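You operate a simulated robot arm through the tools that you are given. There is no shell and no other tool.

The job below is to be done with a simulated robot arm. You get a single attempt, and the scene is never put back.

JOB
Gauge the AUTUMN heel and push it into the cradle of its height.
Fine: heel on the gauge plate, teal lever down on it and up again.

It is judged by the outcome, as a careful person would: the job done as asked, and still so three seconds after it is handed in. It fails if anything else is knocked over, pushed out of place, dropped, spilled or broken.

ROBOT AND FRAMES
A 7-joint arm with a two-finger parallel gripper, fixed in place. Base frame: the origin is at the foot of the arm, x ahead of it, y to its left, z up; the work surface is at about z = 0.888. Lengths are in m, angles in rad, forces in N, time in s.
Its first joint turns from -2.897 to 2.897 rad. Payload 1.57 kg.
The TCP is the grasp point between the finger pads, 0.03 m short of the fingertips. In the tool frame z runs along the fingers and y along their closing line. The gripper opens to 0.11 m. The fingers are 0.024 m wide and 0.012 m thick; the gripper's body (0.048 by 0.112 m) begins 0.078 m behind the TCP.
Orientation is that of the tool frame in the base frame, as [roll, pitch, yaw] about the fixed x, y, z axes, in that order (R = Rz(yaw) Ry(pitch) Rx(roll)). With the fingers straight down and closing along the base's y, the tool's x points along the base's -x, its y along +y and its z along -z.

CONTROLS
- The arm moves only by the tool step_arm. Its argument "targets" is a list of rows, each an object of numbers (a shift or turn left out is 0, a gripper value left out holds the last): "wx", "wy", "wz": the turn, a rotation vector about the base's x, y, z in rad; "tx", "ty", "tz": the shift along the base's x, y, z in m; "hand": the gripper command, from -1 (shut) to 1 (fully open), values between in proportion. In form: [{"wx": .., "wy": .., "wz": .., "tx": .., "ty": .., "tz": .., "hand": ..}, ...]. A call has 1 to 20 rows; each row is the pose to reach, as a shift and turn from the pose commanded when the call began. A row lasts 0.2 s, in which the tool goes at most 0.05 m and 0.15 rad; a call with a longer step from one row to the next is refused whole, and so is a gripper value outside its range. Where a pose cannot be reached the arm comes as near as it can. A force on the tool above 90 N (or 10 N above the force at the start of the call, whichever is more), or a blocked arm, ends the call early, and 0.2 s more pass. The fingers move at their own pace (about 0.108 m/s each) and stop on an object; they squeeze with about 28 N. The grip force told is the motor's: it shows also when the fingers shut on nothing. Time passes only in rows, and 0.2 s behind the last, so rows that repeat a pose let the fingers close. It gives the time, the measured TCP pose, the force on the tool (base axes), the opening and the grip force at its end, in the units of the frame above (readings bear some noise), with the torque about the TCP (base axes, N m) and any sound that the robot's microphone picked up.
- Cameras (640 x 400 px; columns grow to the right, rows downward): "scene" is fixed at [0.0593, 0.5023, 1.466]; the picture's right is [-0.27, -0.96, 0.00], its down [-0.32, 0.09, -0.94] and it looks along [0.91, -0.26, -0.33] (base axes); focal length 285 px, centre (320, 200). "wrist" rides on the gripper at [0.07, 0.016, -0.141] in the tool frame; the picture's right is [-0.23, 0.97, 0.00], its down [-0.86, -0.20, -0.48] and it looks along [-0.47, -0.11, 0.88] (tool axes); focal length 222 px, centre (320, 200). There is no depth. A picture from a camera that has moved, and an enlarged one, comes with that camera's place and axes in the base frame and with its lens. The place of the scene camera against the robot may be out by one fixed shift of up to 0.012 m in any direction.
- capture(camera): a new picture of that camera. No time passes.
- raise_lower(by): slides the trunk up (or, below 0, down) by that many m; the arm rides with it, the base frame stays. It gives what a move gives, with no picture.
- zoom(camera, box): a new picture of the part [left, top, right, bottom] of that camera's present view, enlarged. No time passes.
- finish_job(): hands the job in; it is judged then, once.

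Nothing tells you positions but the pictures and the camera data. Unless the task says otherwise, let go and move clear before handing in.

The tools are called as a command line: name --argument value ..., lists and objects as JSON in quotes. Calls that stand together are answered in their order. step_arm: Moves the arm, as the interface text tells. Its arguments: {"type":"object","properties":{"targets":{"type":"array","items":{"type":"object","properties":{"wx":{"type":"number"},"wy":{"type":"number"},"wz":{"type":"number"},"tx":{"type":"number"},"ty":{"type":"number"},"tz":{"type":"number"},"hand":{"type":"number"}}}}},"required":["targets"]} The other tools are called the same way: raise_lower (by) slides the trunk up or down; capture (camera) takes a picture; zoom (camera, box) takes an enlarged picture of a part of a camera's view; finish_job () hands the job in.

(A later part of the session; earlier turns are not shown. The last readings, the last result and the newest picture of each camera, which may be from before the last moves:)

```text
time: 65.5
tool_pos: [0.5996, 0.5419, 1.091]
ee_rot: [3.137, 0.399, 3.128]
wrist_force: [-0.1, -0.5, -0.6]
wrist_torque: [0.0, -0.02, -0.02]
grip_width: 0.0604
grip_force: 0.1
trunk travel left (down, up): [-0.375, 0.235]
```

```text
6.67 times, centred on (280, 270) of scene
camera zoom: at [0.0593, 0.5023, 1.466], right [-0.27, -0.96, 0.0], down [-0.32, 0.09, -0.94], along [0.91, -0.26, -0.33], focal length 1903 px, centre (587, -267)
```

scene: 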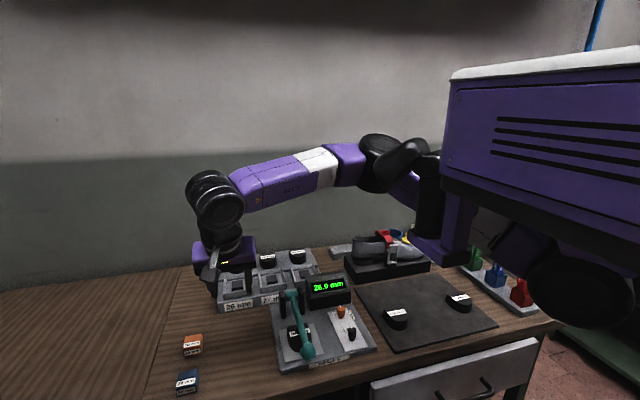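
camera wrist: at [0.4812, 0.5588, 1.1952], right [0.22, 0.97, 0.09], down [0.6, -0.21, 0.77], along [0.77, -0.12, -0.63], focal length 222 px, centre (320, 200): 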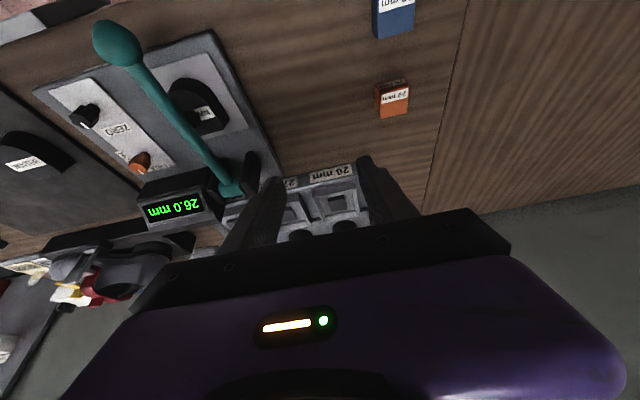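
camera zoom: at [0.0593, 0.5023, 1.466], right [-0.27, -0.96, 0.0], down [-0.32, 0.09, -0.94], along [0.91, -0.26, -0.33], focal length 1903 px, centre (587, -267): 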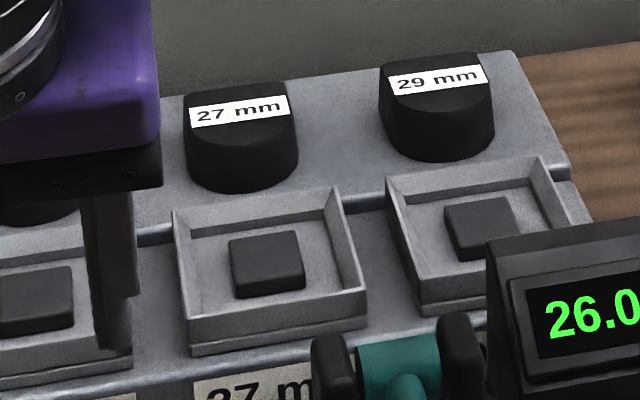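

The gauge reads 26.0 mm clearly. Two reference blocks (26 and 29 mm) are on the bench, so before trusting the reading I'll compare heights in enlarged views, which costs no time.

zoom --camera "scene" --box '[280, 318, 328, 358]'

zoom --camera "scene" --box '[170, 360, 210, 400]'

zoom --camera "scene" --box '[172, 325, 212, 365]'

zoom --camera "wrist" --box '[150, 60, 270, 160]'

```text
10.00 times, centred on (304, 338) of scene
camera zoom: at [0.0593, 0.5023, 1.466], right [-0.27, -0.96, 0.0], down [-0.32, 0.09, -0.94], along [0.91, -0.26, -0.33], focal length 2854 px, centre (480, -1180)
```

zoom: 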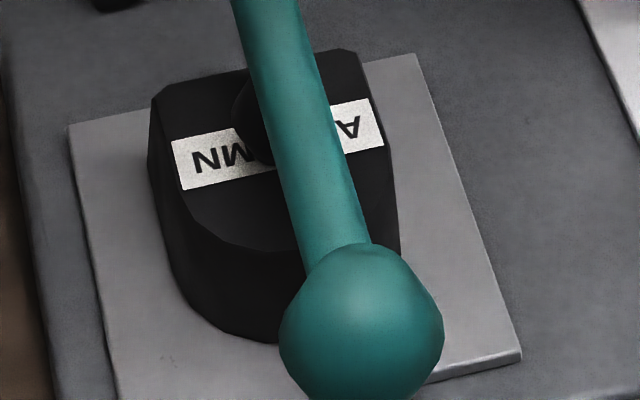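

```text
10.00 times, centred on (190, 380) of scene
camera zoom: at [0.0593, 0.5023, 1.466], right [-0.27, -0.96, 0.0], down [-0.32, 0.09, -0.94], along [0.91, -0.26, -0.33], focal length 2854 px, centre (1620, -1600)
```

zoom: 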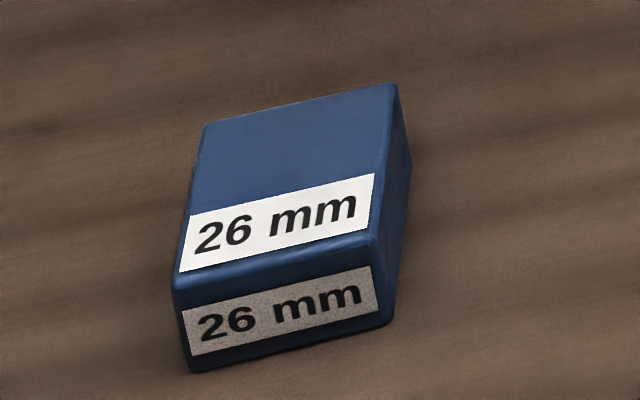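

```text
10.00 times, centred on (192, 345) of scene
camera zoom: at [0.0593, 0.5023, 1.466], right [-0.27, -0.96, 0.0], down [-0.32, 0.09, -0.94], along [0.91, -0.26, -0.33], focal length 2854 px, centre (1600, -1250)
```

zoom: 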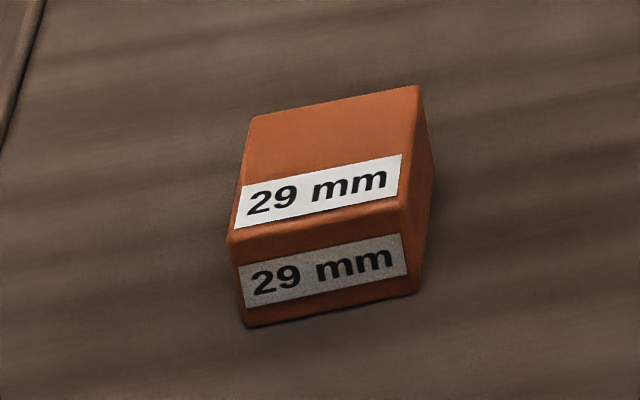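

```text
4.00 times, centred on (210, 110) of wrist
camera zoom: at [0.4812, 0.5588, 1.1952], right [0.22, 0.97, 0.09], down [0.6, -0.21, 0.77], along [0.77, -0.12, -0.63], focal length 888 px, centre (760, 560)
```

zoom: 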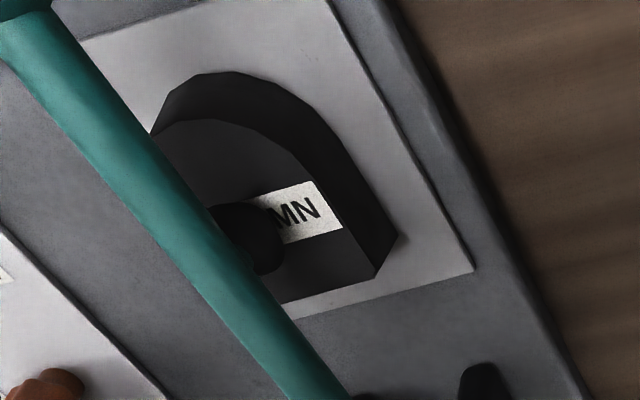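

The reading is 26.0 mm. A height comparison by eye isn't precise enough, so later I'll also check the heel by touch. First I'll go back to the lever: settle here, then return to the ball.

step_arm --targets '[{"tz": 0.0}, {"tz": 0.0}]'

```text
time: 66.1
tool_pos: [0.5993, 0.5411, 1.0912]
ee_rot: [3.139, 0.399, 3.126]
wrist_force: [-0.4, -0.6, 0.9]
wrist_torque: [-0.01, 0.01, -0.01]
grip_width: 0.0606
grip_force: 0.2
trunk travel left (down, up): [-0.375, 0.235]
```

A small offset remains here (the elbow is probably near the parked arm), but commands stay consistent. I'll retrace the path to above the ball and check alignment before re-gripping.

step_arm --targets '[{"tx": -0.03, "ty": -0.03}, {"tx": -0.06, "ty": -0.07}, {"tx": -0.09, "ty": -0.11}, {"tx": -0.116, "ty": -0.15, "tz": -0.01}, {"tx": -0.116, "ty": -0.15, "tz": -0.04}, {"tx": -0.116, "ty": -0.15, "tz": -0.04}]'

zoom --camera "wrist" --box '[220, 100, 460, 250]'

```text
time: 67.5
tool_pos: [0.476, 0.3946, 1.0521]
ee_rot: [3.134, 0.4, 3.136]
wrist_force: [-0.1, 0.8, 0.1]
wrist_torque: [-0.03, 0.01, 0.01]
grip_width: 0.0603
grip_force: 0.0
trunk travel left (down, up): [-0.375, 0.235]
```

```text
2.67 times, centred on (340, 175) of wrist
camera zoom: at [0.3573, 0.412, 1.1551], right [0.21, 0.97, 0.1], down [0.6, -0.21, 0.77], along [0.77, -0.11, -0.63], focal length 592 px, centre (267, 267)
```

zoom: 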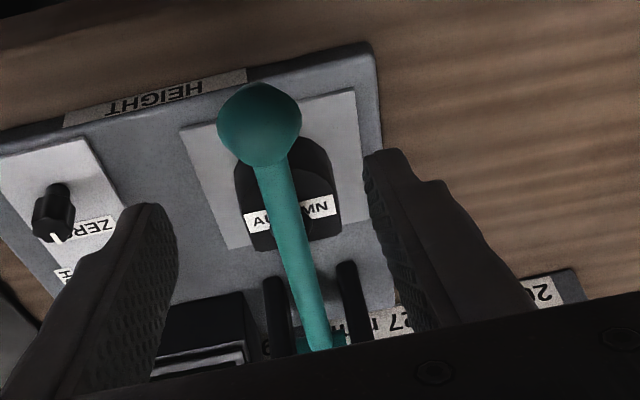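

Aligned with the ball. I'll go down around it and close.

step_arm --targets '[{"tx": 0.012, "tz": -0.035}, {"tx": 0.024, "tz": -0.07}, {"tx": 0.036, "tz": -0.1}, {"tx": 0.036, "tz": -0.1}, {"tx": 0.036, "tz": -0.1, "hand": -0.2}, {"tx": 0.036, "tz": -0.1, "hand": -1}, {"tx": 0.036, "tz": -0.1, "hand": -1}, {"tx": 0.036, "tz": -0.1, "hand": -1}]'

capture --camera "wrist"

```text
time: 69.3
tool_pos: [0.5099, 0.3942, 0.9499]
ee_rot: [3.138, 0.399, 3.14]
wrist_force: [0.9, 3.2, -2.1]
wrist_torque: [0.01, 0.18, 0.06]
grip_width: 0.0332
grip_force: 41.4
trunk travel left (down, up): [-0.375, 0.235]
```

```text
taken
camera wrist: at [0.3921, 0.4107, 1.0535], right [0.21, 0.97, 0.09], down [0.6, -0.2, 0.77], along [0.77, -0.11, -0.63], focal length 222 px, centre (320, 200)
```

wrist: 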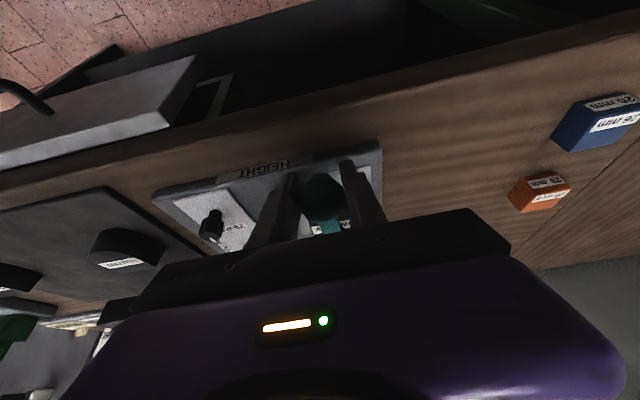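

The ball is gripped again. I'll raise the lever along the arc to where it started.

step_arm --targets '[{"tx": -0.0006, "tz": 0.0176}, {"tx": 0.0011, "tz": 0.0375}, {"tx": 0.005, "tz": 0.057}, {"tx": 0.0108, "tz": 0.0761}, {"tx": 0.0186, "tz": 0.0944}, {"tx": 0.0282, "tz": 0.1118}, {"tx": 0.0398, "tz": 0.128}, {"tx": 0.0529, "tz": 0.143}, {"tx": 0.0676, "tz": 0.1564}, {"tx": 0.0839, "tz": 0.1677}, {"tx": 0.101, "tz": 0.1777}, {"tx": 0.1176, "tz": 0.1855}, {"tx": 0.1176, "tz": 0.1855}]'

zoom --camera "scene" --box '[240, 220, 400, 380]'

```text
time: 72.1
tool_pos: [0.6264, 0.3954, 1.1365]
ee_rot: [3.139, 0.396, -3.137]
wrist_force: [-17.5, -6.1, -10.1]
wrist_torque: [-0.09, 0.56, 0.06]
grip_width: 0.0331
grip_force: 41.2
trunk travel left (down, up): [-0.375, 0.235]
```

```text
2.50 times, centred on (320, 300) of scene
camera zoom: at [0.0593, 0.5023, 1.466], right [-0.27, -0.96, 0.0], down [-0.32, 0.09, -0.94], along [0.91, -0.26, -0.33], focal length 714 px, centre (320, -50)
```

zoom: 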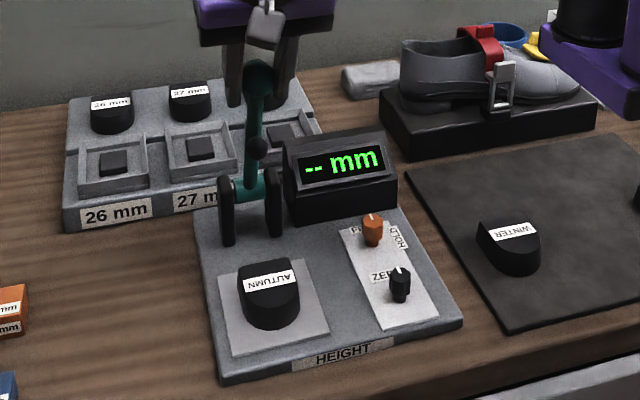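

The lever is back at its upper stop, and the display shows "--". I'll release the ball and back away to the front.

step_arm --targets '[{"tx": -0.001, "hand": -0.2}, {"tx": -0.001, "hand": 0.1}, {"tx": -0.001, "hand": 0.1}, {"tx": -0.02, "tz": 0.03}, {"tx": -0.045, "tz": 0.045}, {"tx": -0.075, "tz": 0.05}, {"tx": -0.1, "tz": 0.04}, {"tx": -0.1, "tz": 0.04}]'

capture --camera "wrist"

capture --camera "scene"

```text
time: 73.9
tool_pos: [0.5313, 0.3942, 1.166]
ee_rot: [3.141, 0.358, 3.125]
wrist_force: [-0.7, 0.8, 0.1]
wrist_torque: [-0.02, 0.01, -0.02]
grip_width: 0.0604
grip_force: 0.0
trunk travel left (down, up): [-0.375, 0.235]
```

```text
taken
camera wrist: at [0.4188, 0.4133, 1.2741], right [0.23, 0.97, 0.08], down [0.63, -0.21, 0.75], along [0.74, -0.12, -0.66], focal length 222 px, centre (320, 200)
```

wrist: 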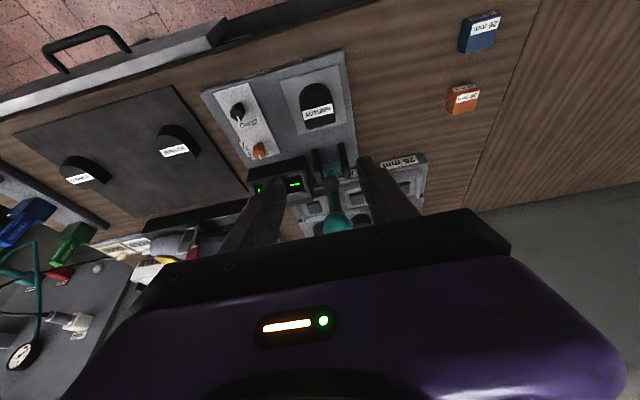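

```text
taken
```

scene: 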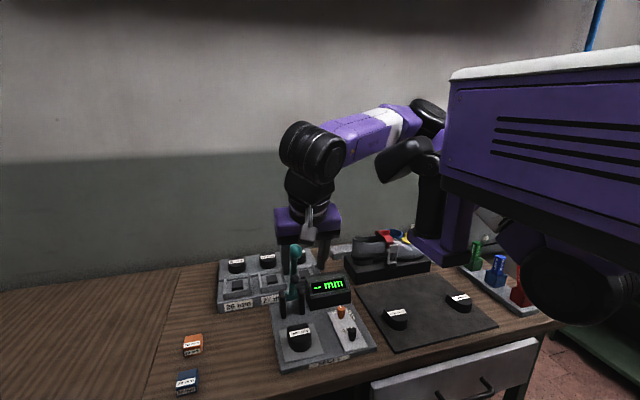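

The lever stands up as before and AUTUMN is on the plate. I'll open wider and come down around the heel from the front.

step_arm --targets '[{"tz": -0.045, "hand": 0.5}, {"tz": -0.09}, {"tx": 0.01, "ty": 0.001, "tz": -0.13}, {"tx": 0.03, "ty": 0.002, "tz": -0.16}, {"tx": 0.05, "ty": 0.002, "tz": -0.185}, {"tx": 0.0645, "ty": 0.002, "tz": -0.2}, {"tx": 0.0645, "ty": 0.002, "tz": -0.2}]'

capture --camera "wrist"

zoom --camera "wrist" --box '[220, 100, 460, 250]'

```text
time: 75.5
tool_pos: [0.5915, 0.3953, 0.9746]
ee_rot: [3.138, 0.399, 3.142]
wrist_force: [-0.2, -0.3, -0.7]
wrist_torque: [-0.03, -0.02, 0.0]
grip_width: 0.0824
grip_force: 0.2
trunk travel left (down, up): [-0.375, 0.235]
```

```text
taken
camera wrist: at [0.4736, 0.4121, 1.0784], right [0.21, 0.97, 0.09], down [0.6, -0.2, 0.77], along [0.77, -0.11, -0.63], focal length 222 px, centre (320, 200)
```

wrist: 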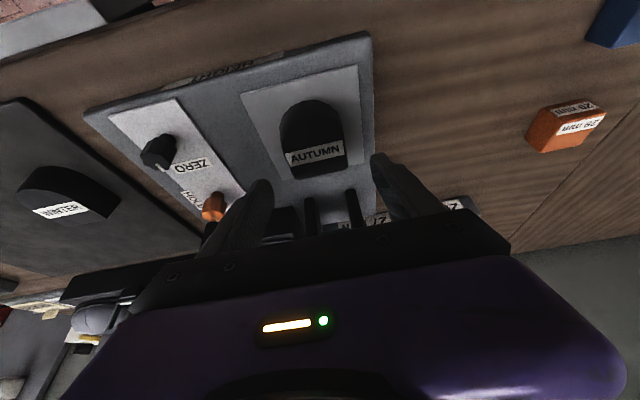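

```text
2.67 times, centred on (340, 175) of wrist
camera zoom: at [0.4736, 0.4121, 1.0784], right [0.21, 0.97, 0.09], down [0.6, -0.2, 0.77], along [0.77, -0.11, -0.63], focal length 592 px, centre (267, 267)
```

zoom: 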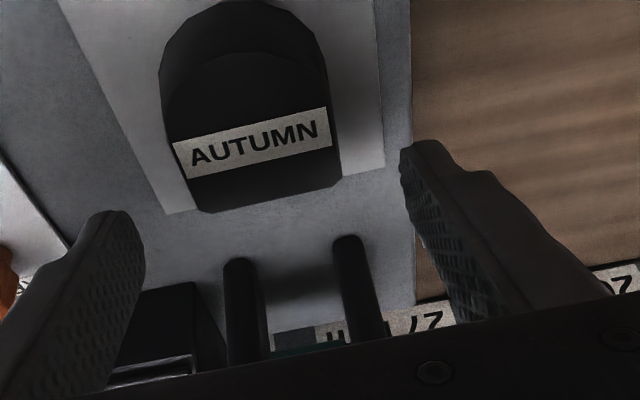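

The heel is still square on the plate. I'll go down, grip it slightly higher than before so the fingers stay above the cradle rim, and lift it off.

step_arm --targets '[{"tz": -0.015}, {"tz": -0.028}, {"tz": -0.03}, {"tz": -0.03}, {"tz": -0.03, "hand": 0.1}, {"tz": -0.03, "hand": -1}, {"tz": -0.03, "hand": -1}, {"tz": -0.03, "hand": -1}]'

zoom --camera "wrist" --box '[220, 100, 460, 250]'

```text
time: 77.3
tool_pos: [0.5934, 0.3959, 0.9464]
ee_rot: [3.138, 0.398, 3.141]
wrist_force: [-0.3, 0.8, 0.4]
wrist_torque: [0.02, 0.0, -0.02]
grip_width: 0.0539
grip_force: 27.9
trunk travel left (down, up): [-0.375, 0.235]
```

```text
2.67 times, centred on (340, 175) of wrist
camera zoom: at [0.4741, 0.4124, 1.0486], right [0.21, 0.97, 0.09], down [0.6, -0.2, 0.77], along [0.77, -0.11, -0.63], focal length 592 px, centre (267, 267)
```

zoom: 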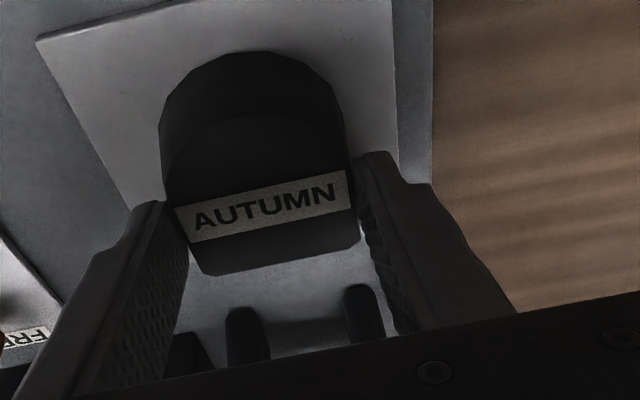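

The heel is gripped. I'll lift, swing clear of the lever and carry it back over the wood spot to check its height by touch.

step_arm --targets '[{"tz": 0.02}, {"tz": 0.045, "tx": -0.01}, {"tz": 0.07, "tx": -0.02, "ty": 0.03}, {"tz": 0.075, "tx": -0.01, "ty": 0.07}, {"tz": 0.075, "tx": 0.02, "ty": 0.1}, {"tz": 0.075, "tx": 0.045, "ty": 0.135}, {"tz": 0.075, "tx": 0.0555, "ty": 0.148}, {"tz": 0.075, "tx": 0.0555, "ty": 0.148}]'

capture --camera "wrist"

```text
time: 79.1
tool_pos: [0.648, 0.5445, 1.0197]
ee_rot: [3.139, 0.396, -3.14]
wrist_force: [-0.2, -0.4, -0.6]
wrist_torque: [-0.01, 0.02, 0.0]
grip_width: 0.0542
grip_force: 27.4
trunk travel left (down, up): [-0.375, 0.235]
```

```text
taken
camera wrist: at [0.5293, 0.561, 1.1241], right [0.21, 0.97, 0.09], down [0.6, -0.2, 0.77], along [0.77, -0.11, -0.63], focal length 222 px, centre (320, 200)
```

wrist: 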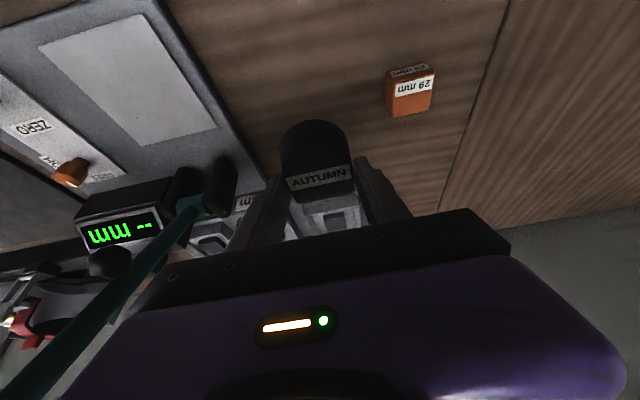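

Over the wood spot. I'll lower to just above the wood, then make contact in small steps.

step_arm --targets '[{"tz": -0.04}, {"tz": -0.07}, {"tz": -0.085}, {"tz": -0.091}, {"tz": -0.091}]'

step_arm --targets '[{"tz": -0.002}, {"tz": -0.002}]'

step_arm --targets '[{"tz": -0.0015}, {"tz": -0.0015}]'

```text
time: 80.3
tool_pos: [0.648, 0.5453, 0.9291]
ee_rot: [3.139, 0.399, 3.141]
wrist_force: [-0.8, -0.8, -1.2]
wrist_torque: [0.0, 0.0, -0.03]
grip_width: 0.0538
grip_force: 27.9
trunk travel left (down, up): [-0.375, 0.235]
```

```text
time: 80.9
tool_pos: [0.6484, 0.5458, 0.9288]
ee_rot: [3.137, 0.399, 3.141]
wrist_force: [0.1, -0.9, -0.5]
wrist_torque: [0.03, 0.01, -0.03]
grip_width: 0.0536
grip_force: 27.7
trunk travel left (down, up): [-0.375, 0.235]
```

```text
time: 81.5
tool_pos: [0.6485, 0.5454, 0.9274]
ee_rot: [3.139, 0.398, -3.14]
wrist_force: [0.0, -0.1, -0.8]
wrist_torque: [-0.02, 0.0, -0.02]
grip_width: 0.0539
grip_force: 28.1
trunk travel left (down, up): [-0.375, 0.235]
```

step_arm --targets '[{"tz": -0.0015}, {"tz": -0.0015}]'

step_arm --targets '[{"tz": -0.001}, {"tz": -0.001}]'

```text
time: 82.1
tool_pos: [0.6478, 0.5461, 0.9247]
ee_rot: [3.139, 0.399, 3.14]
wrist_force: [-1.0, -1.2, 5.9]
wrist_torque: [-0.2, 0.09, -0.01]
grip_width: 0.0539
grip_force: 28.2
trunk travel left (down, up): [-0.375, 0.235]
```

```text
time: 82.7
tool_pos: [0.6479, 0.5457, 0.9272]
ee_rot: [3.135, 0.402, -3.141]
wrist_force: [-1.5, -1.7, 15.9]
wrist_torque: [-0.39, 0.26, 0.0]
grip_width: 0.0539
grip_force: 28.3
trunk travel left (down, up): [-0.375, 0.235]
```

The heel rests on the wood again. I'll open, rise 6 cm, and close the empty fingers to use as a probe.

step_arm --targets '[{"tz": 0.001, "hand": 0.2}, {"tz": 0.001, "hand": 0.5}, {"tz": 0.001, "hand": 0.5}, {"tz": 0.03}, {"tz": 0.06}, {"tz": 0.06, "hand": -1}, {"tz": 0.06, "hand": -1}, {"tz": 0.06, "hand": -1}, {"tz": 0.06, "hand": -1}]'

zoom --camera "wrist" --box '[220, 60, 460, 210]'

```text
time: 84.7
tool_pos: [0.6461, 0.5462, 0.9834]
ee_rot: [3.138, 0.399, -3.141]
wrist_force: [-0.7, -0.4, 0.0]
wrist_torque: [-0.01, -0.02, -0.02]
grip_width: 0.0001
grip_force: 21.4
trunk travel left (down, up): [-0.375, 0.235]
```

```text
2.67 times, centred on (340, 135) of wrist
camera zoom: at [0.5291, 0.5609, 1.0877], right [0.21, 0.97, 0.09], down [0.6, -0.2, 0.77], along [0.77, -0.11, -0.63], focal length 592 px, centre (267, 373)
```

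zoom: 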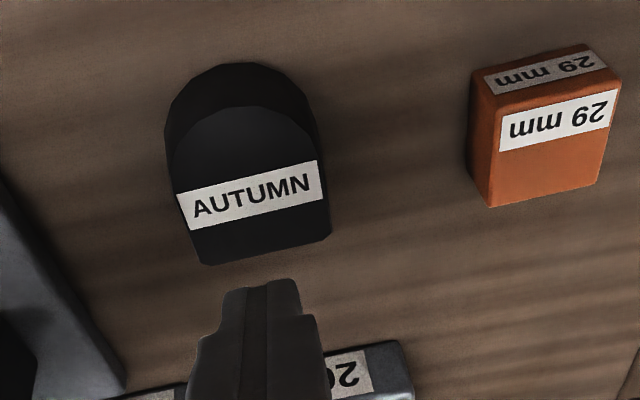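

The fingers are closed above the heel. I'll touch its top in 1 mm steps and note the commanded height at contact.

step_arm --targets '[{"tz": -0.025}, {"tz": -0.04}, {"tz": -0.04}]'

step_arm --targets '[{"tz": -0.002}, {"tz": -0.002}]'

step_arm --targets '[{"tz": -0.001}, {"tz": -0.001}]'

step_arm --targets '[{"tz": -0.001}, {"tz": -0.001}]'

```text
time: 85.5
tool_pos: [0.647, 0.5452, 0.9444]
ee_rot: [3.138, 0.399, 3.141]
wrist_force: [0.3, -0.5, -0.3]
wrist_torque: [-0.02, 0.0, -0.02]
grip_width: 0.0
grip_force: 21.1
trunk travel left (down, up): [-0.375, 0.235]
```

```text
time: 86.1
tool_pos: [0.6471, 0.5452, 0.9434]
ee_rot: [3.137, 0.402, -3.141]
wrist_force: [1.3, -0.6, 0.1]
wrist_torque: [0.0, -0.01, -0.02]
grip_width: 0.0
grip_force: 21.1
trunk travel left (down, up): [-0.375, 0.235]
```

```text
time: 86.7
tool_pos: [0.6477, 0.5439, 0.9418]
ee_rot: [3.138, 0.4, -3.14]
wrist_force: [-0.7, 0.2, 0.1]
wrist_torque: [0.01, -0.01, 0.04]
grip_width: 0.0
grip_force: 21.2
trunk travel left (down, up): [-0.375, 0.235]
```

```text
time: 87.3
tool_pos: [0.6481, 0.5439, 0.9407]
ee_rot: [3.139, 0.401, 3.141]
wrist_force: [-0.3, 0.5, 0.5]
wrist_torque: [0.0, -0.01, 0.01]
grip_width: 0.0
grip_force: 21.6
trunk travel left (down, up): [-0.375, 0.235]
```

No contact yet; continuing in 1 mm steps.

step_arm --targets '[{"tz": -0.001}, {"tz": -0.001}]'

step_arm --targets '[{"tz": -0.001}, {"tz": -0.001}]'

step_arm --targets '[{"tz": -0.001}, {"tz": -0.001}]'

```text
time: 87.9
tool_pos: [0.6474, 0.5453, 0.9386]
ee_rot: [3.139, 0.399, 3.142]
wrist_force: [0.1, 0.5, 0.1]
wrist_torque: [0.01, 0.03, 0.01]
grip_width: 0.0003
grip_force: 21.2
trunk travel left (down, up): [-0.375, 0.235]
```

```text
time: 88.5
tool_pos: [0.6472, 0.5459, 0.9387]
ee_rot: [3.139, 0.401, 3.14]
wrist_force: [-0.2, 0.2, 1.1]
wrist_torque: [0.0, 0.0, 0.0]
grip_width: 0.0
grip_force: 21.4
trunk travel left (down, up): [-0.375, 0.235]
```

```text
time: 89.1
tool_pos: [0.6481, 0.5448, 0.9371]
ee_rot: [3.138, 0.4, 3.142]
wrist_force: [-0.9, -2.2, 9.6]
wrist_torque: [-0.06, 0.03, 0.04]
grip_width: 0.0
grip_force: 21.3
trunk travel left (down, up): [-0.375, 0.235]
```

Contact with the heel top (9.6 N). One more step to get the stiffness.

step_arm --targets '[{"tz": -0.0005}, {"tz": -0.0005}]'

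step_arm --targets '[{"tz": -0.0005}, {"tz": -0.0005}]'

```text
time: 89.7
tool_pos: [0.6469, 0.5446, 0.9371]
ee_rot: [3.135, 0.401, -3.141]
wrist_force: [-1.1, -2.8, 16.8]
wrist_torque: [-0.06, 0.04, -0.03]
grip_width: 0.0
grip_force: 21.6
trunk travel left (down, up): [-0.375, 0.235]
```

```text
time: 90.3
tool_pos: [0.6485, 0.5444, 0.9373]
ee_rot: [3.137, 0.404, 3.139]
wrist_force: [-1.3, -3.3, 25.9]
wrist_torque: [-0.1, 0.02, -0.02]
grip_width: 0.0001
grip_force: 21.4
trunk travel left (down, up): [-0.375, 0.235]
```

Heel-top contact extrapolates to +13.6 mm on my command scale. Now I'll touch the bare wood in front of the heel, at the same tilt, for the difference.

step_arm --targets '[{"tz": 0.02}, {"tz": 0.03, "tx": -0.035}, {"tz": 0.03, "tx": -0.075}, {"tz": 0.0, "tx": -0.075}, {"tz": -0.018, "tx": -0.075}, {"tz": -0.018, "tx": -0.075}]'

step_arm --targets '[{"tz": -0.003}, {"tz": -0.003}]'

step_arm --targets '[{"tz": -0.001}, {"tz": -0.001}]'

step_arm --targets '[{"tz": -0.001}, {"tz": -0.001}]'

```text
time: 91.7
tool_pos: [0.572, 0.5456, 0.9177]
ee_rot: [3.14, 0.399, 3.141]
wrist_force: [-0.4, -0.2, 0.3]
wrist_torque: [0.0, 0.0, -0.02]
grip_width: 0.0
grip_force: 21.6
trunk travel left (down, up): [-0.375, 0.235]
```

```text
time: 92.3
tool_pos: [0.5728, 0.5448, 0.9153]
ee_rot: [3.138, 0.401, 3.141]
wrist_force: [0.0, 0.5, 0.0]
wrist_torque: [0.01, 0.01, 0.0]
grip_width: 0.0
grip_force: 21.7
trunk travel left (down, up): [-0.375, 0.235]
```

```text
time: 92.9
tool_pos: [0.5721, 0.5446, 0.9135]
ee_rot: [3.138, 0.401, 3.141]
wrist_force: [-0.5, -0.3, -0.1]
wrist_torque: [0.02, -0.02, -0.02]
grip_width: 0.0001
grip_force: 21.6
trunk travel left (down, up): [-0.375, 0.235]
```

```text
time: 93.5
tool_pos: [0.5727, 0.5443, 0.913]
ee_rot: [3.139, 0.399, 3.141]
wrist_force: [-0.4, 0.9, -0.1]
wrist_torque: [-0.04, 0.04, 0.0]
grip_width: 0.0
grip_force: 20.7
trunk travel left (down, up): [-0.375, 0.235]
```

At -11.0 mm and still free. Continuing in 0.5–1 mm steps.

step_arm --targets '[{"tz": -0.001}, {"tz": -0.001}]'

step_arm --targets '[{"tz": -0.0005}, {"tz": -0.0005}]'

step_arm --targets '[{"tz": -0.0005}, {"tz": -0.0005}]'

step_arm --targets '[{"tz": -0.0005}, {"tz": -0.0005}]'

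```text
time: 94.1
tool_pos: [0.5733, 0.5452, 0.9118]
ee_rot: [3.138, 0.4, 3.14]
wrist_force: [-1.2, -2.4, 5.7]
wrist_torque: [-0.05, 0.02, 0.0]
grip_width: 0.0
grip_force: 21.7
trunk travel left (down, up): [-0.375, 0.235]
```

```text
time: 94.7
tool_pos: [0.5729, 0.5441, 0.9122]
ee_rot: [3.139, 0.4, 3.141]
wrist_force: [-1.4, -2.7, 12.0]
wrist_torque: [-0.16, 0.01, 0.01]
grip_width: 0.0
grip_force: 21.5
trunk travel left (down, up): [-0.375, 0.235]
```

```text
time: 95.3
tool_pos: [0.5729, 0.545, 0.913]
ee_rot: [3.139, 0.4, 3.14]
wrist_force: [-1.7, -6.5, 21.7]
wrist_torque: [-0.21, 0.03, 0.01]
grip_width: 0.0002
grip_force: 21.2
trunk travel left (down, up): [-0.375, 0.235]
```

```text
time: 95.9
tool_pos: [0.5724, 0.5452, 0.912]
ee_rot: [3.136, 0.401, 3.139]
wrist_force: [-0.2, -7.2, 30.8]
wrist_torque: [-0.24, 0.0, 0.07]
grip_width: 0.0
grip_force: 21.2
trunk travel left (down, up): [-0.375, 0.235]
```

By touch the heel is about 25.3 mm tall, much closer to 26 than to 27 or 29, so the 26.0 mm reading stands. The target is the 26 mm cradle. I'll look at that cradle up close with empty fingers.

step_arm --targets '[{"tz": 0.04}, {"tz": 0.085, "tx": 0.01}, {"tz": 0.12, "tx": 0.04}, {"tz": 0.148, "tx": 0.08}, {"tz": 0.148, "tx": 0.125}, {"tz": 0.148, "tx": 0.17}, {"tz": 0.148, "tx": 0.197, "ty": 0.01}, {"tz": 0.148, "tx": 0.197, "ty": 0.01}]'

capture --camera "wrist"

zoom --camera "wrist" --box '[220, 70, 460, 220]'

```text
time: 97.7
tool_pos: [0.7714, 0.5549, 1.0582]
ee_rot: [3.139, 0.401, 3.14]
wrist_force: [-0.4, 0.1, -0.6]
wrist_torque: [0.04, 0.03, 0.0]
grip_width: 0.0
grip_force: 21.8
trunk travel left (down, up): [-0.375, 0.235]
```

```text
taken
camera wrist: at [0.6524, 0.5706, 1.1615], right [0.21, 0.97, 0.09], down [0.6, -0.2, 0.77], along [0.77, -0.11, -0.63], focal length 222 px, centre (320, 200)
```

wrist: 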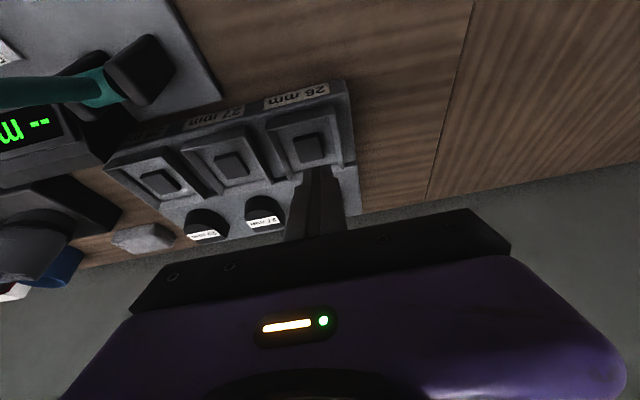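

```text
2.67 times, centred on (340, 145) of wrist
camera zoom: at [0.6524, 0.5706, 1.1615], right [0.21, 0.97, 0.09], down [0.6, -0.2, 0.77], along [0.77, -0.11, -0.63], focal length 592 px, centre (267, 347)
```

zoom: 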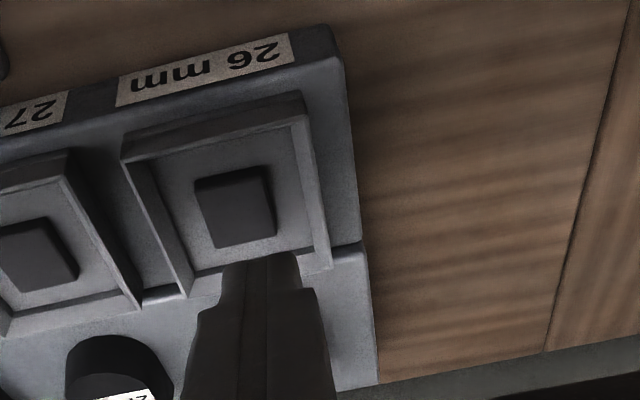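

The 26 mm cradle with its centre pad is in view. I'll enlarge it to measure the rim, pad and depth.

zoom --camera "wrist" --box '[260, 95, 356, 175]'

zoom --camera "scene" --box '[215, 250, 287, 310]'

```text
5.00 times, centred on (308, 135) of wrist
camera zoom: at [0.6524, 0.5706, 1.1615], right [0.21, 0.97, 0.09], down [0.6, -0.2, 0.77], along [0.77, -0.11, -0.63], focal length 1111 px, centre (380, 525)
```

zoom: 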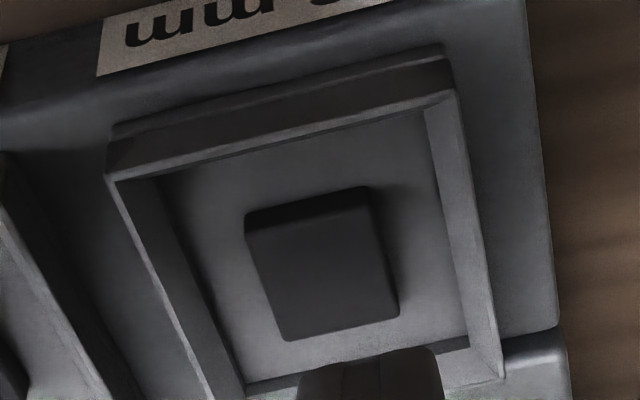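

```text
6.67 times, centred on (251, 280) of scene
camera zoom: at [0.0593, 0.5023, 1.466], right [-0.27, -0.96, 0.0], down [-0.32, 0.09, -0.94], along [0.91, -0.26, -0.33], focal length 1903 px, centre (780, -333)
```

zoom: 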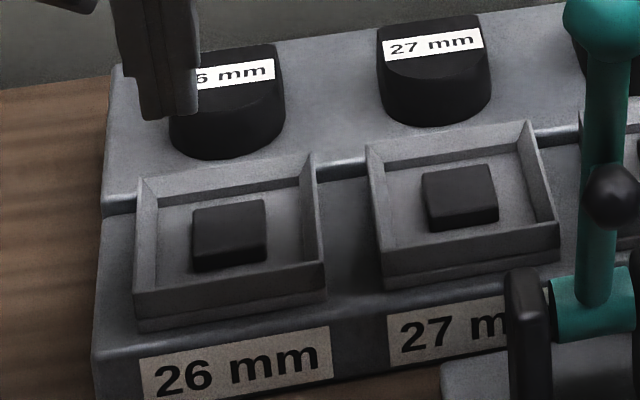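

The 26 mm cradle is centred near (0.824, 0.540). Its rim is at z of about 0.945, with a pad about 7 mm high inside. I'll go back to the heel, open, and come down around it.

step_arm --targets '[{"tx": -0.04, "hand": 0.5}, {"tx": -0.08, "ty": -0.005}, {"tx": -0.122, "ty": -0.01}, {"tx": -0.122, "ty": -0.01, "tz": -0.04}, {"tx": -0.122, "ty": -0.01, "tz": -0.08}, {"tx": -0.122, "ty": -0.01, "tz": -0.115}, {"tx": -0.122, "ty": -0.01, "tz": -0.134}, {"tx": -0.122, "ty": -0.01, "tz": -0.134}]'

zoom --camera "wrist" --box '[220, 100, 460, 250]'

```text
time: 99.5
tool_pos: [0.6469, 0.5451, 0.9236]
ee_rot: [3.138, 0.4, 3.141]
wrist_force: [0.3, 0.1, -0.4]
wrist_torque: [0.01, -0.03, -0.04]
grip_width: 0.0824
grip_force: 0.1
trunk travel left (down, up): [-0.375, 0.235]
```

```text
2.67 times, centred on (340, 175) of wrist
camera zoom: at [0.5285, 0.5607, 1.0277], right [0.21, 0.97, 0.09], down [0.6, -0.2, 0.77], along [0.77, -0.11, -0.63], focal length 592 px, centre (267, 267)
```

zoom: 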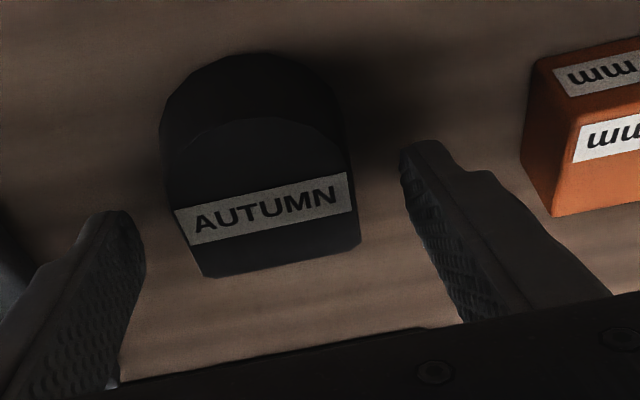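

The fingers straddle the heel. I'll close, lift, and carry it over the 26 mm cradle.

step_arm --targets '[{"hand": 0.1}, {"hand": -1}, {"hand": -1}, {"hand": -1}, {"tz": 0.02}, {"tz": 0.06}, {"tz": 0.1}, {"tz": 0.105}, {"tz": 0.105}]'

step_arm --targets '[{"tx": 0.04, "ty": -0.002}, {"tx": 0.085, "ty": -0.004}, {"tx": 0.13, "ty": -0.005}, {"tx": 0.165, "ty": -0.005}, {"tx": 0.175, "ty": -0.005}, {"tx": 0.175, "ty": -0.005}]'

capture --camera "wrist"

capture --camera "scene"

```text
time: 101.5
tool_pos: [0.6472, 0.5452, 1.0294]
ee_rot: [3.138, 0.399, -3.141]
wrist_force: [-0.9, -0.4, -0.9]
wrist_torque: [0.0, 0.0, -0.01]
grip_width: 0.054
grip_force: 27.9
trunk travel left (down, up): [-0.375, 0.235]
```

```text
time: 102.9
tool_pos: [0.8224, 0.5393, 1.0297]
ee_rot: [3.137, 0.4, 3.14]
wrist_force: [0.5, 0.0, -1.8]
wrist_torque: [0.03, 0.0, -0.02]
grip_width: 0.054
grip_force: 28.9
trunk travel left (down, up): [-0.375, 0.235]
```

```text
taken
camera wrist: at [0.704, 0.5548, 1.1325], right [0.21, 0.97, 0.09], down [0.6, -0.2, 0.77], along [0.77, -0.11, -0.63], focal length 222 px, centre (320, 200)
```

wrist: 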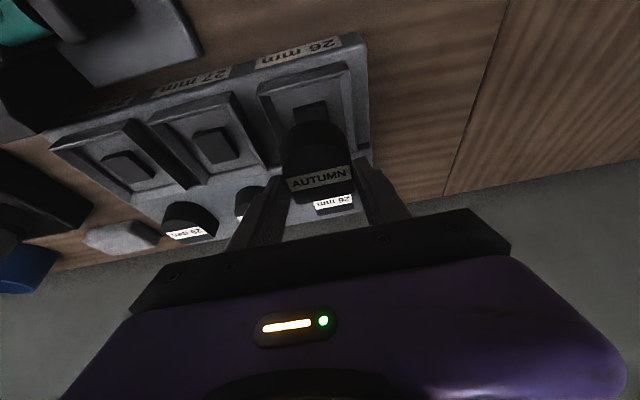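

```text
taken
```

scene: 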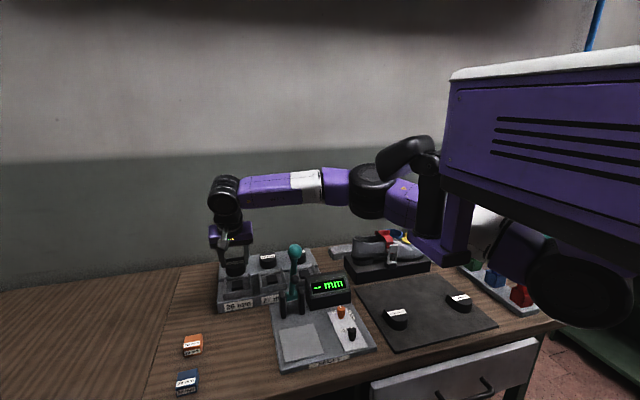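

The heel is above the 26 mm cradle. I'll lower it to just above the rim and check alignment.

step_arm --targets '[{"tz": -0.015}, {"tz": -0.03}, {"tz": -0.03}]'

zoom --camera "wrist" --box '[220, 60, 460, 210]'

zoom --camera "scene" --box '[200, 230, 296, 320]'

```text
time: 103.7
tool_pos: [0.8218, 0.5391, 0.9997]
ee_rot: [3.137, 0.4, 3.141]
wrist_force: [0.0, -0.5, -0.9]
wrist_torque: [0.0, -0.01, 0.03]
grip_width: 0.0542
grip_force: 27.8
trunk travel left (down, up): [-0.375, 0.235]
```

```text
2.67 times, centred on (340, 135) of wrist
camera zoom: at [0.7041, 0.5551, 1.1026], right [0.21, 0.97, 0.09], down [0.6, -0.2, 0.77], along [0.77, -0.11, -0.63], focal length 592 px, centre (267, 373)
```

zoom: 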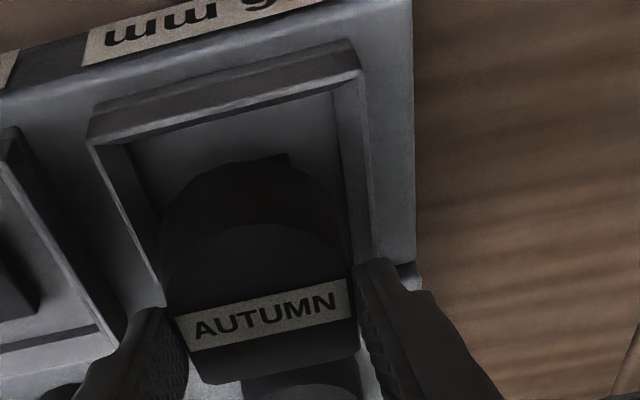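

```text
4.44 times, centred on (248, 275) of scene
camera zoom: at [0.0593, 0.5023, 1.466], right [-0.27, -0.96, 0.0], down [-0.32, 0.09, -0.94], along [0.91, -0.26, -0.33], focal length 1268 px, centre (640, -133)
```

zoom: 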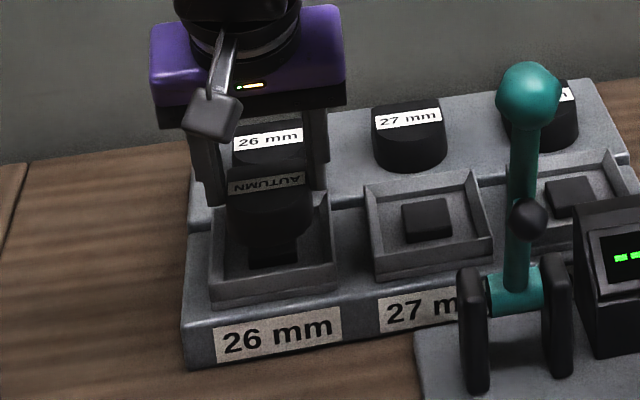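

Alignment with the cradle looks good (within about 1 mm in y). I'll lower it into the cradle in small steps, watching the force.

step_arm --targets '[{"tz": -0.006}, {"tz": -0.01}, {"tz": -0.01}]'

step_arm --targets '[{"tz": -0.002}, {"tz": -0.002}]'

step_arm --targets '[{"tz": -0.002}, {"tz": -0.002}]'

zoom --camera "scene" --box '[200, 230, 296, 320]'

```text
time: 104.5
tool_pos: [0.8231, 0.5393, 0.9889]
ee_rot: [3.139, 0.401, 3.141]
wrist_force: [-0.7, 0.8, -1.7]
wrist_torque: [0.05, -0.03, 0.02]
grip_width: 0.0539
grip_force: 28.6
trunk travel left (down, up): [-0.375, 0.235]
```

```text
time: 105.1
tool_pos: [0.8229, 0.5396, 0.9881]
ee_rot: [3.139, 0.399, 3.14]
wrist_force: [0.8, 0.0, -1.1]
wrist_torque: [-0.02, 0.02, -0.04]
grip_width: 0.0539
grip_force: 28.3
trunk travel left (down, up): [-0.375, 0.235]
```

```text
time: 105.7
tool_pos: [0.8229, 0.5386, 0.9856]
ee_rot: [3.141, 0.399, -3.141]
wrist_force: [0.1, -0.5, -0.7]
wrist_torque: [-0.02, -0.02, -0.04]
grip_width: 0.0539
grip_force: 28.5
trunk travel left (down, up): [-0.375, 0.235]
```

```text
4.44 times, centred on (248, 275) of scene
camera zoom: at [0.0593, 0.5023, 1.466], right [-0.27, -0.96, 0.0], down [-0.32, 0.09, -0.94], along [0.91, -0.26, -0.33], focal length 1268 px, centre (640, -133)
```

zoom: 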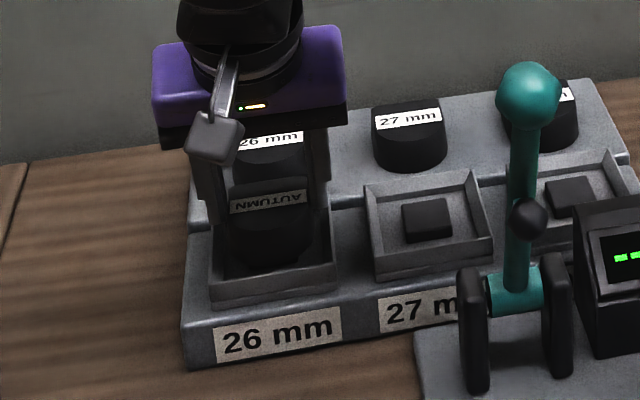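

The heel is entering between the cradle walls with no contact yet. I'll continue in 1.5 mm steps.

step_arm --targets '[{"tz": -0.0015}, {"tz": -0.0015}]'

step_arm --targets '[{"tz": -0.0015}, {"tz": -0.0015}]'

step_arm --targets '[{"tz": -0.0015}, {"tz": -0.0015}]'

```text
time: 106.3
tool_pos: [0.8238, 0.5394, 0.9843]
ee_rot: [3.138, 0.4, 3.141]
wrist_force: [-0.6, -0.6, 0.0]
wrist_torque: [-0.03, -0.04, 0.02]
grip_width: 0.0543
grip_force: 28.1
trunk travel left (down, up): [-0.375, 0.235]
```

```text
time: 106.9
tool_pos: [0.824, 0.5398, 0.9823]
ee_rot: [3.138, 0.399, -3.141]
wrist_force: [-0.2, -0.4, -1.7]
wrist_torque: [0.01, 0.01, -0.01]
grip_width: 0.054
grip_force: 28.1
trunk travel left (down, up): [-0.375, 0.235]
```

```text
time: 107.5
tool_pos: [0.8229, 0.5406, 0.9806]
ee_rot: [3.139, 0.401, -3.141]
wrist_force: [-0.2, 0.2, -1.2]
wrist_torque: [-0.02, 0.04, 0.01]
grip_width: 0.0543
grip_force: 28.0
trunk travel left (down, up): [-0.375, 0.235]
```

Still free at z 0.9806. I'll check how close the fingertips are to the rim before going lower.

zoom --camera "wrist" --box '[240, 80, 432, 200]'

zoom --camera "scene" --box '[218, 255, 274, 305]'

```text
3.33 times, centred on (336, 140) of wrist
camera zoom: at [0.7045, 0.5557, 1.0842], right [0.21, 0.97, 0.09], down [0.6, -0.2, 0.77], along [0.77, -0.11, -0.63], focal length 740 px, centre (267, 400)
```

zoom: 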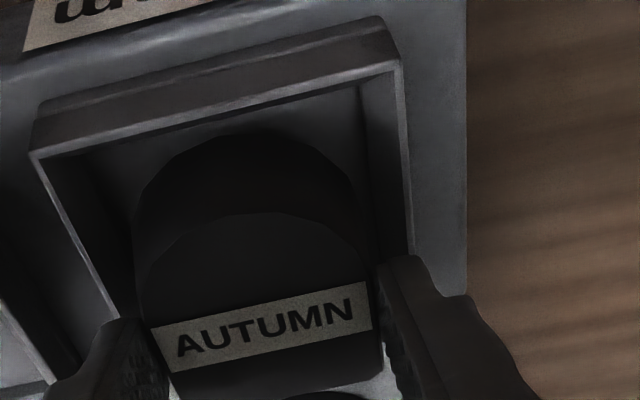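

```text
8.00 times, centred on (246, 280) of scene
camera zoom: at [0.0593, 0.5023, 1.466], right [-0.27, -0.96, 0.0], down [-0.32, 0.09, -0.94], along [0.91, -0.26, -0.33], focal length 2283 px, centre (912, -440)
```

zoom: 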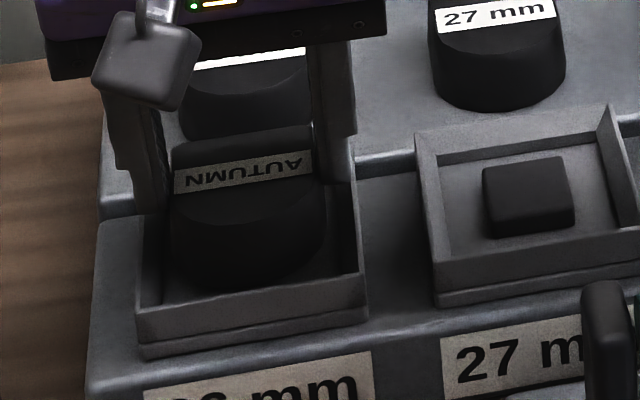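

The heel sits nicely inside the cradle walls. I'll continue down in small steps.

step_arm --targets '[{"tz": -0.0015}, {"tz": -0.0015}]'

step_arm --targets '[{"tz": -0.0015}, {"tz": -0.0015}]'

step_arm --targets '[{"tz": -0.001}, {"tz": -0.001}]'

```text
time: 108.1
tool_pos: [0.8231, 0.5406, 0.9784]
ee_rot: [3.138, 0.4, -3.141]
wrist_force: [-0.1, 0.4, -0.5]
wrist_torque: [-0.01, -0.02, -0.01]
grip_width: 0.0538
grip_force: 28.3
trunk travel left (down, up): [-0.375, 0.235]
```

```text
time: 108.7
tool_pos: [0.8223, 0.5393, 0.9786]
ee_rot: [3.138, 0.4, -3.141]
wrist_force: [-0.3, -0.2, -0.7]
wrist_torque: [0.01, 0.01, 0.03]
grip_width: 0.054
grip_force: 28.0
trunk travel left (down, up): [-0.375, 0.235]
```

```text
time: 109.3
tool_pos: [0.8232, 0.5402, 0.977]
ee_rot: [3.138, 0.4, 3.141]
wrist_force: [-0.7, -0.1, -0.6]
wrist_torque: [0.04, 0.03, -0.03]
grip_width: 0.0539
grip_force: 28.0
trunk travel left (down, up): [-0.375, 0.235]
```

No contact yet at 0.977. Continuing in 1 mm steps.

step_arm --targets '[{"tz": -0.001}, {"tz": -0.001}]'

step_arm --targets '[{"tz": -0.001}, {"tz": -0.001}]'

step_arm --targets '[{"tz": -0.001}, {"tz": -0.001}]'

zoom --camera "scene" --box '[218, 255, 274, 305]'

```text
time: 109.9
tool_pos: [0.8235, 0.5399, 0.9754]
ee_rot: [3.137, 0.4, -3.141]
wrist_force: [-0.6, -0.4, -0.8]
wrist_torque: [0.01, 0.01, 0.01]
grip_width: 0.0541
grip_force: 28.0
trunk travel left (down, up): [-0.375, 0.235]
```

```text
time: 110.5
tool_pos: [0.8233, 0.5402, 0.975]
ee_rot: [3.139, 0.4, -3.141]
wrist_force: [-0.2, -0.6, -1.4]
wrist_torque: [0.01, -0.04, -0.04]
grip_width: 0.0539
grip_force: 28.2
trunk travel left (down, up): [-0.375, 0.235]
```

```text
time: 111.1
tool_pos: [0.8229, 0.5392, 0.9749]
ee_rot: [3.14, 0.4, -3.141]
wrist_force: [-0.2, -0.4, -1.4]
wrist_torque: [-0.06, 0.0, 0.02]
grip_width: 0.054
grip_force: 27.9
trunk travel left (down, up): [-0.375, 0.235]
```

```text
8.00 times, centred on (246, 280) of scene
camera zoom: at [0.0593, 0.5023, 1.466], right [-0.27, -0.96, 0.0], down [-0.32, 0.09, -0.94], along [0.91, -0.26, -0.33], focal length 2283 px, centre (912, -440)
```

zoom: 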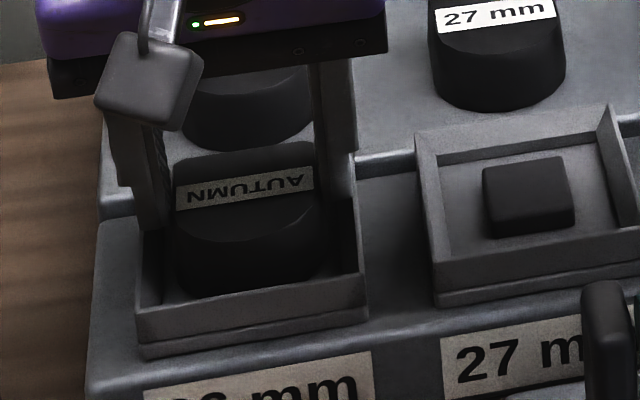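

Still free at about z 0.974. Continuing carefully.

step_arm --targets '[{"tz": -0.001}, {"tz": -0.001}]'

step_arm --targets '[{"tz": -0.001}, {"tz": -0.001}]'

step_arm --targets '[{"tz": -0.001}, {"tz": -0.001}]'

```text
time: 111.7
tool_pos: [0.8233, 0.5398, 0.9727]
ee_rot: [3.138, 0.4, -3.141]
wrist_force: [0.5, -1.4, -1.0]
wrist_torque: [-0.03, 0.03, 0.0]
grip_width: 0.0541
grip_force: 27.6
trunk travel left (down, up): [-0.375, 0.235]
```

```text
time: 112.3
tool_pos: [0.8231, 0.5396, 0.9731]
ee_rot: [3.138, 0.4, -3.141]
wrist_force: [-1.0, -0.5, 5.4]
wrist_torque: [-0.07, 0.08, -0.03]
grip_width: 0.0537
grip_force: 28.3
trunk travel left (down, up): [-0.375, 0.235]
```

```text
time: 112.9
tool_pos: [0.8226, 0.5395, 0.9725]
ee_rot: [3.138, 0.401, 3.141]
wrist_force: [-1.3, -0.8, 14.1]
wrist_torque: [-0.08, 0.1, 0.02]
grip_width: 0.054
grip_force: 28.0
trunk travel left (down, up): [-0.375, 0.235]
```

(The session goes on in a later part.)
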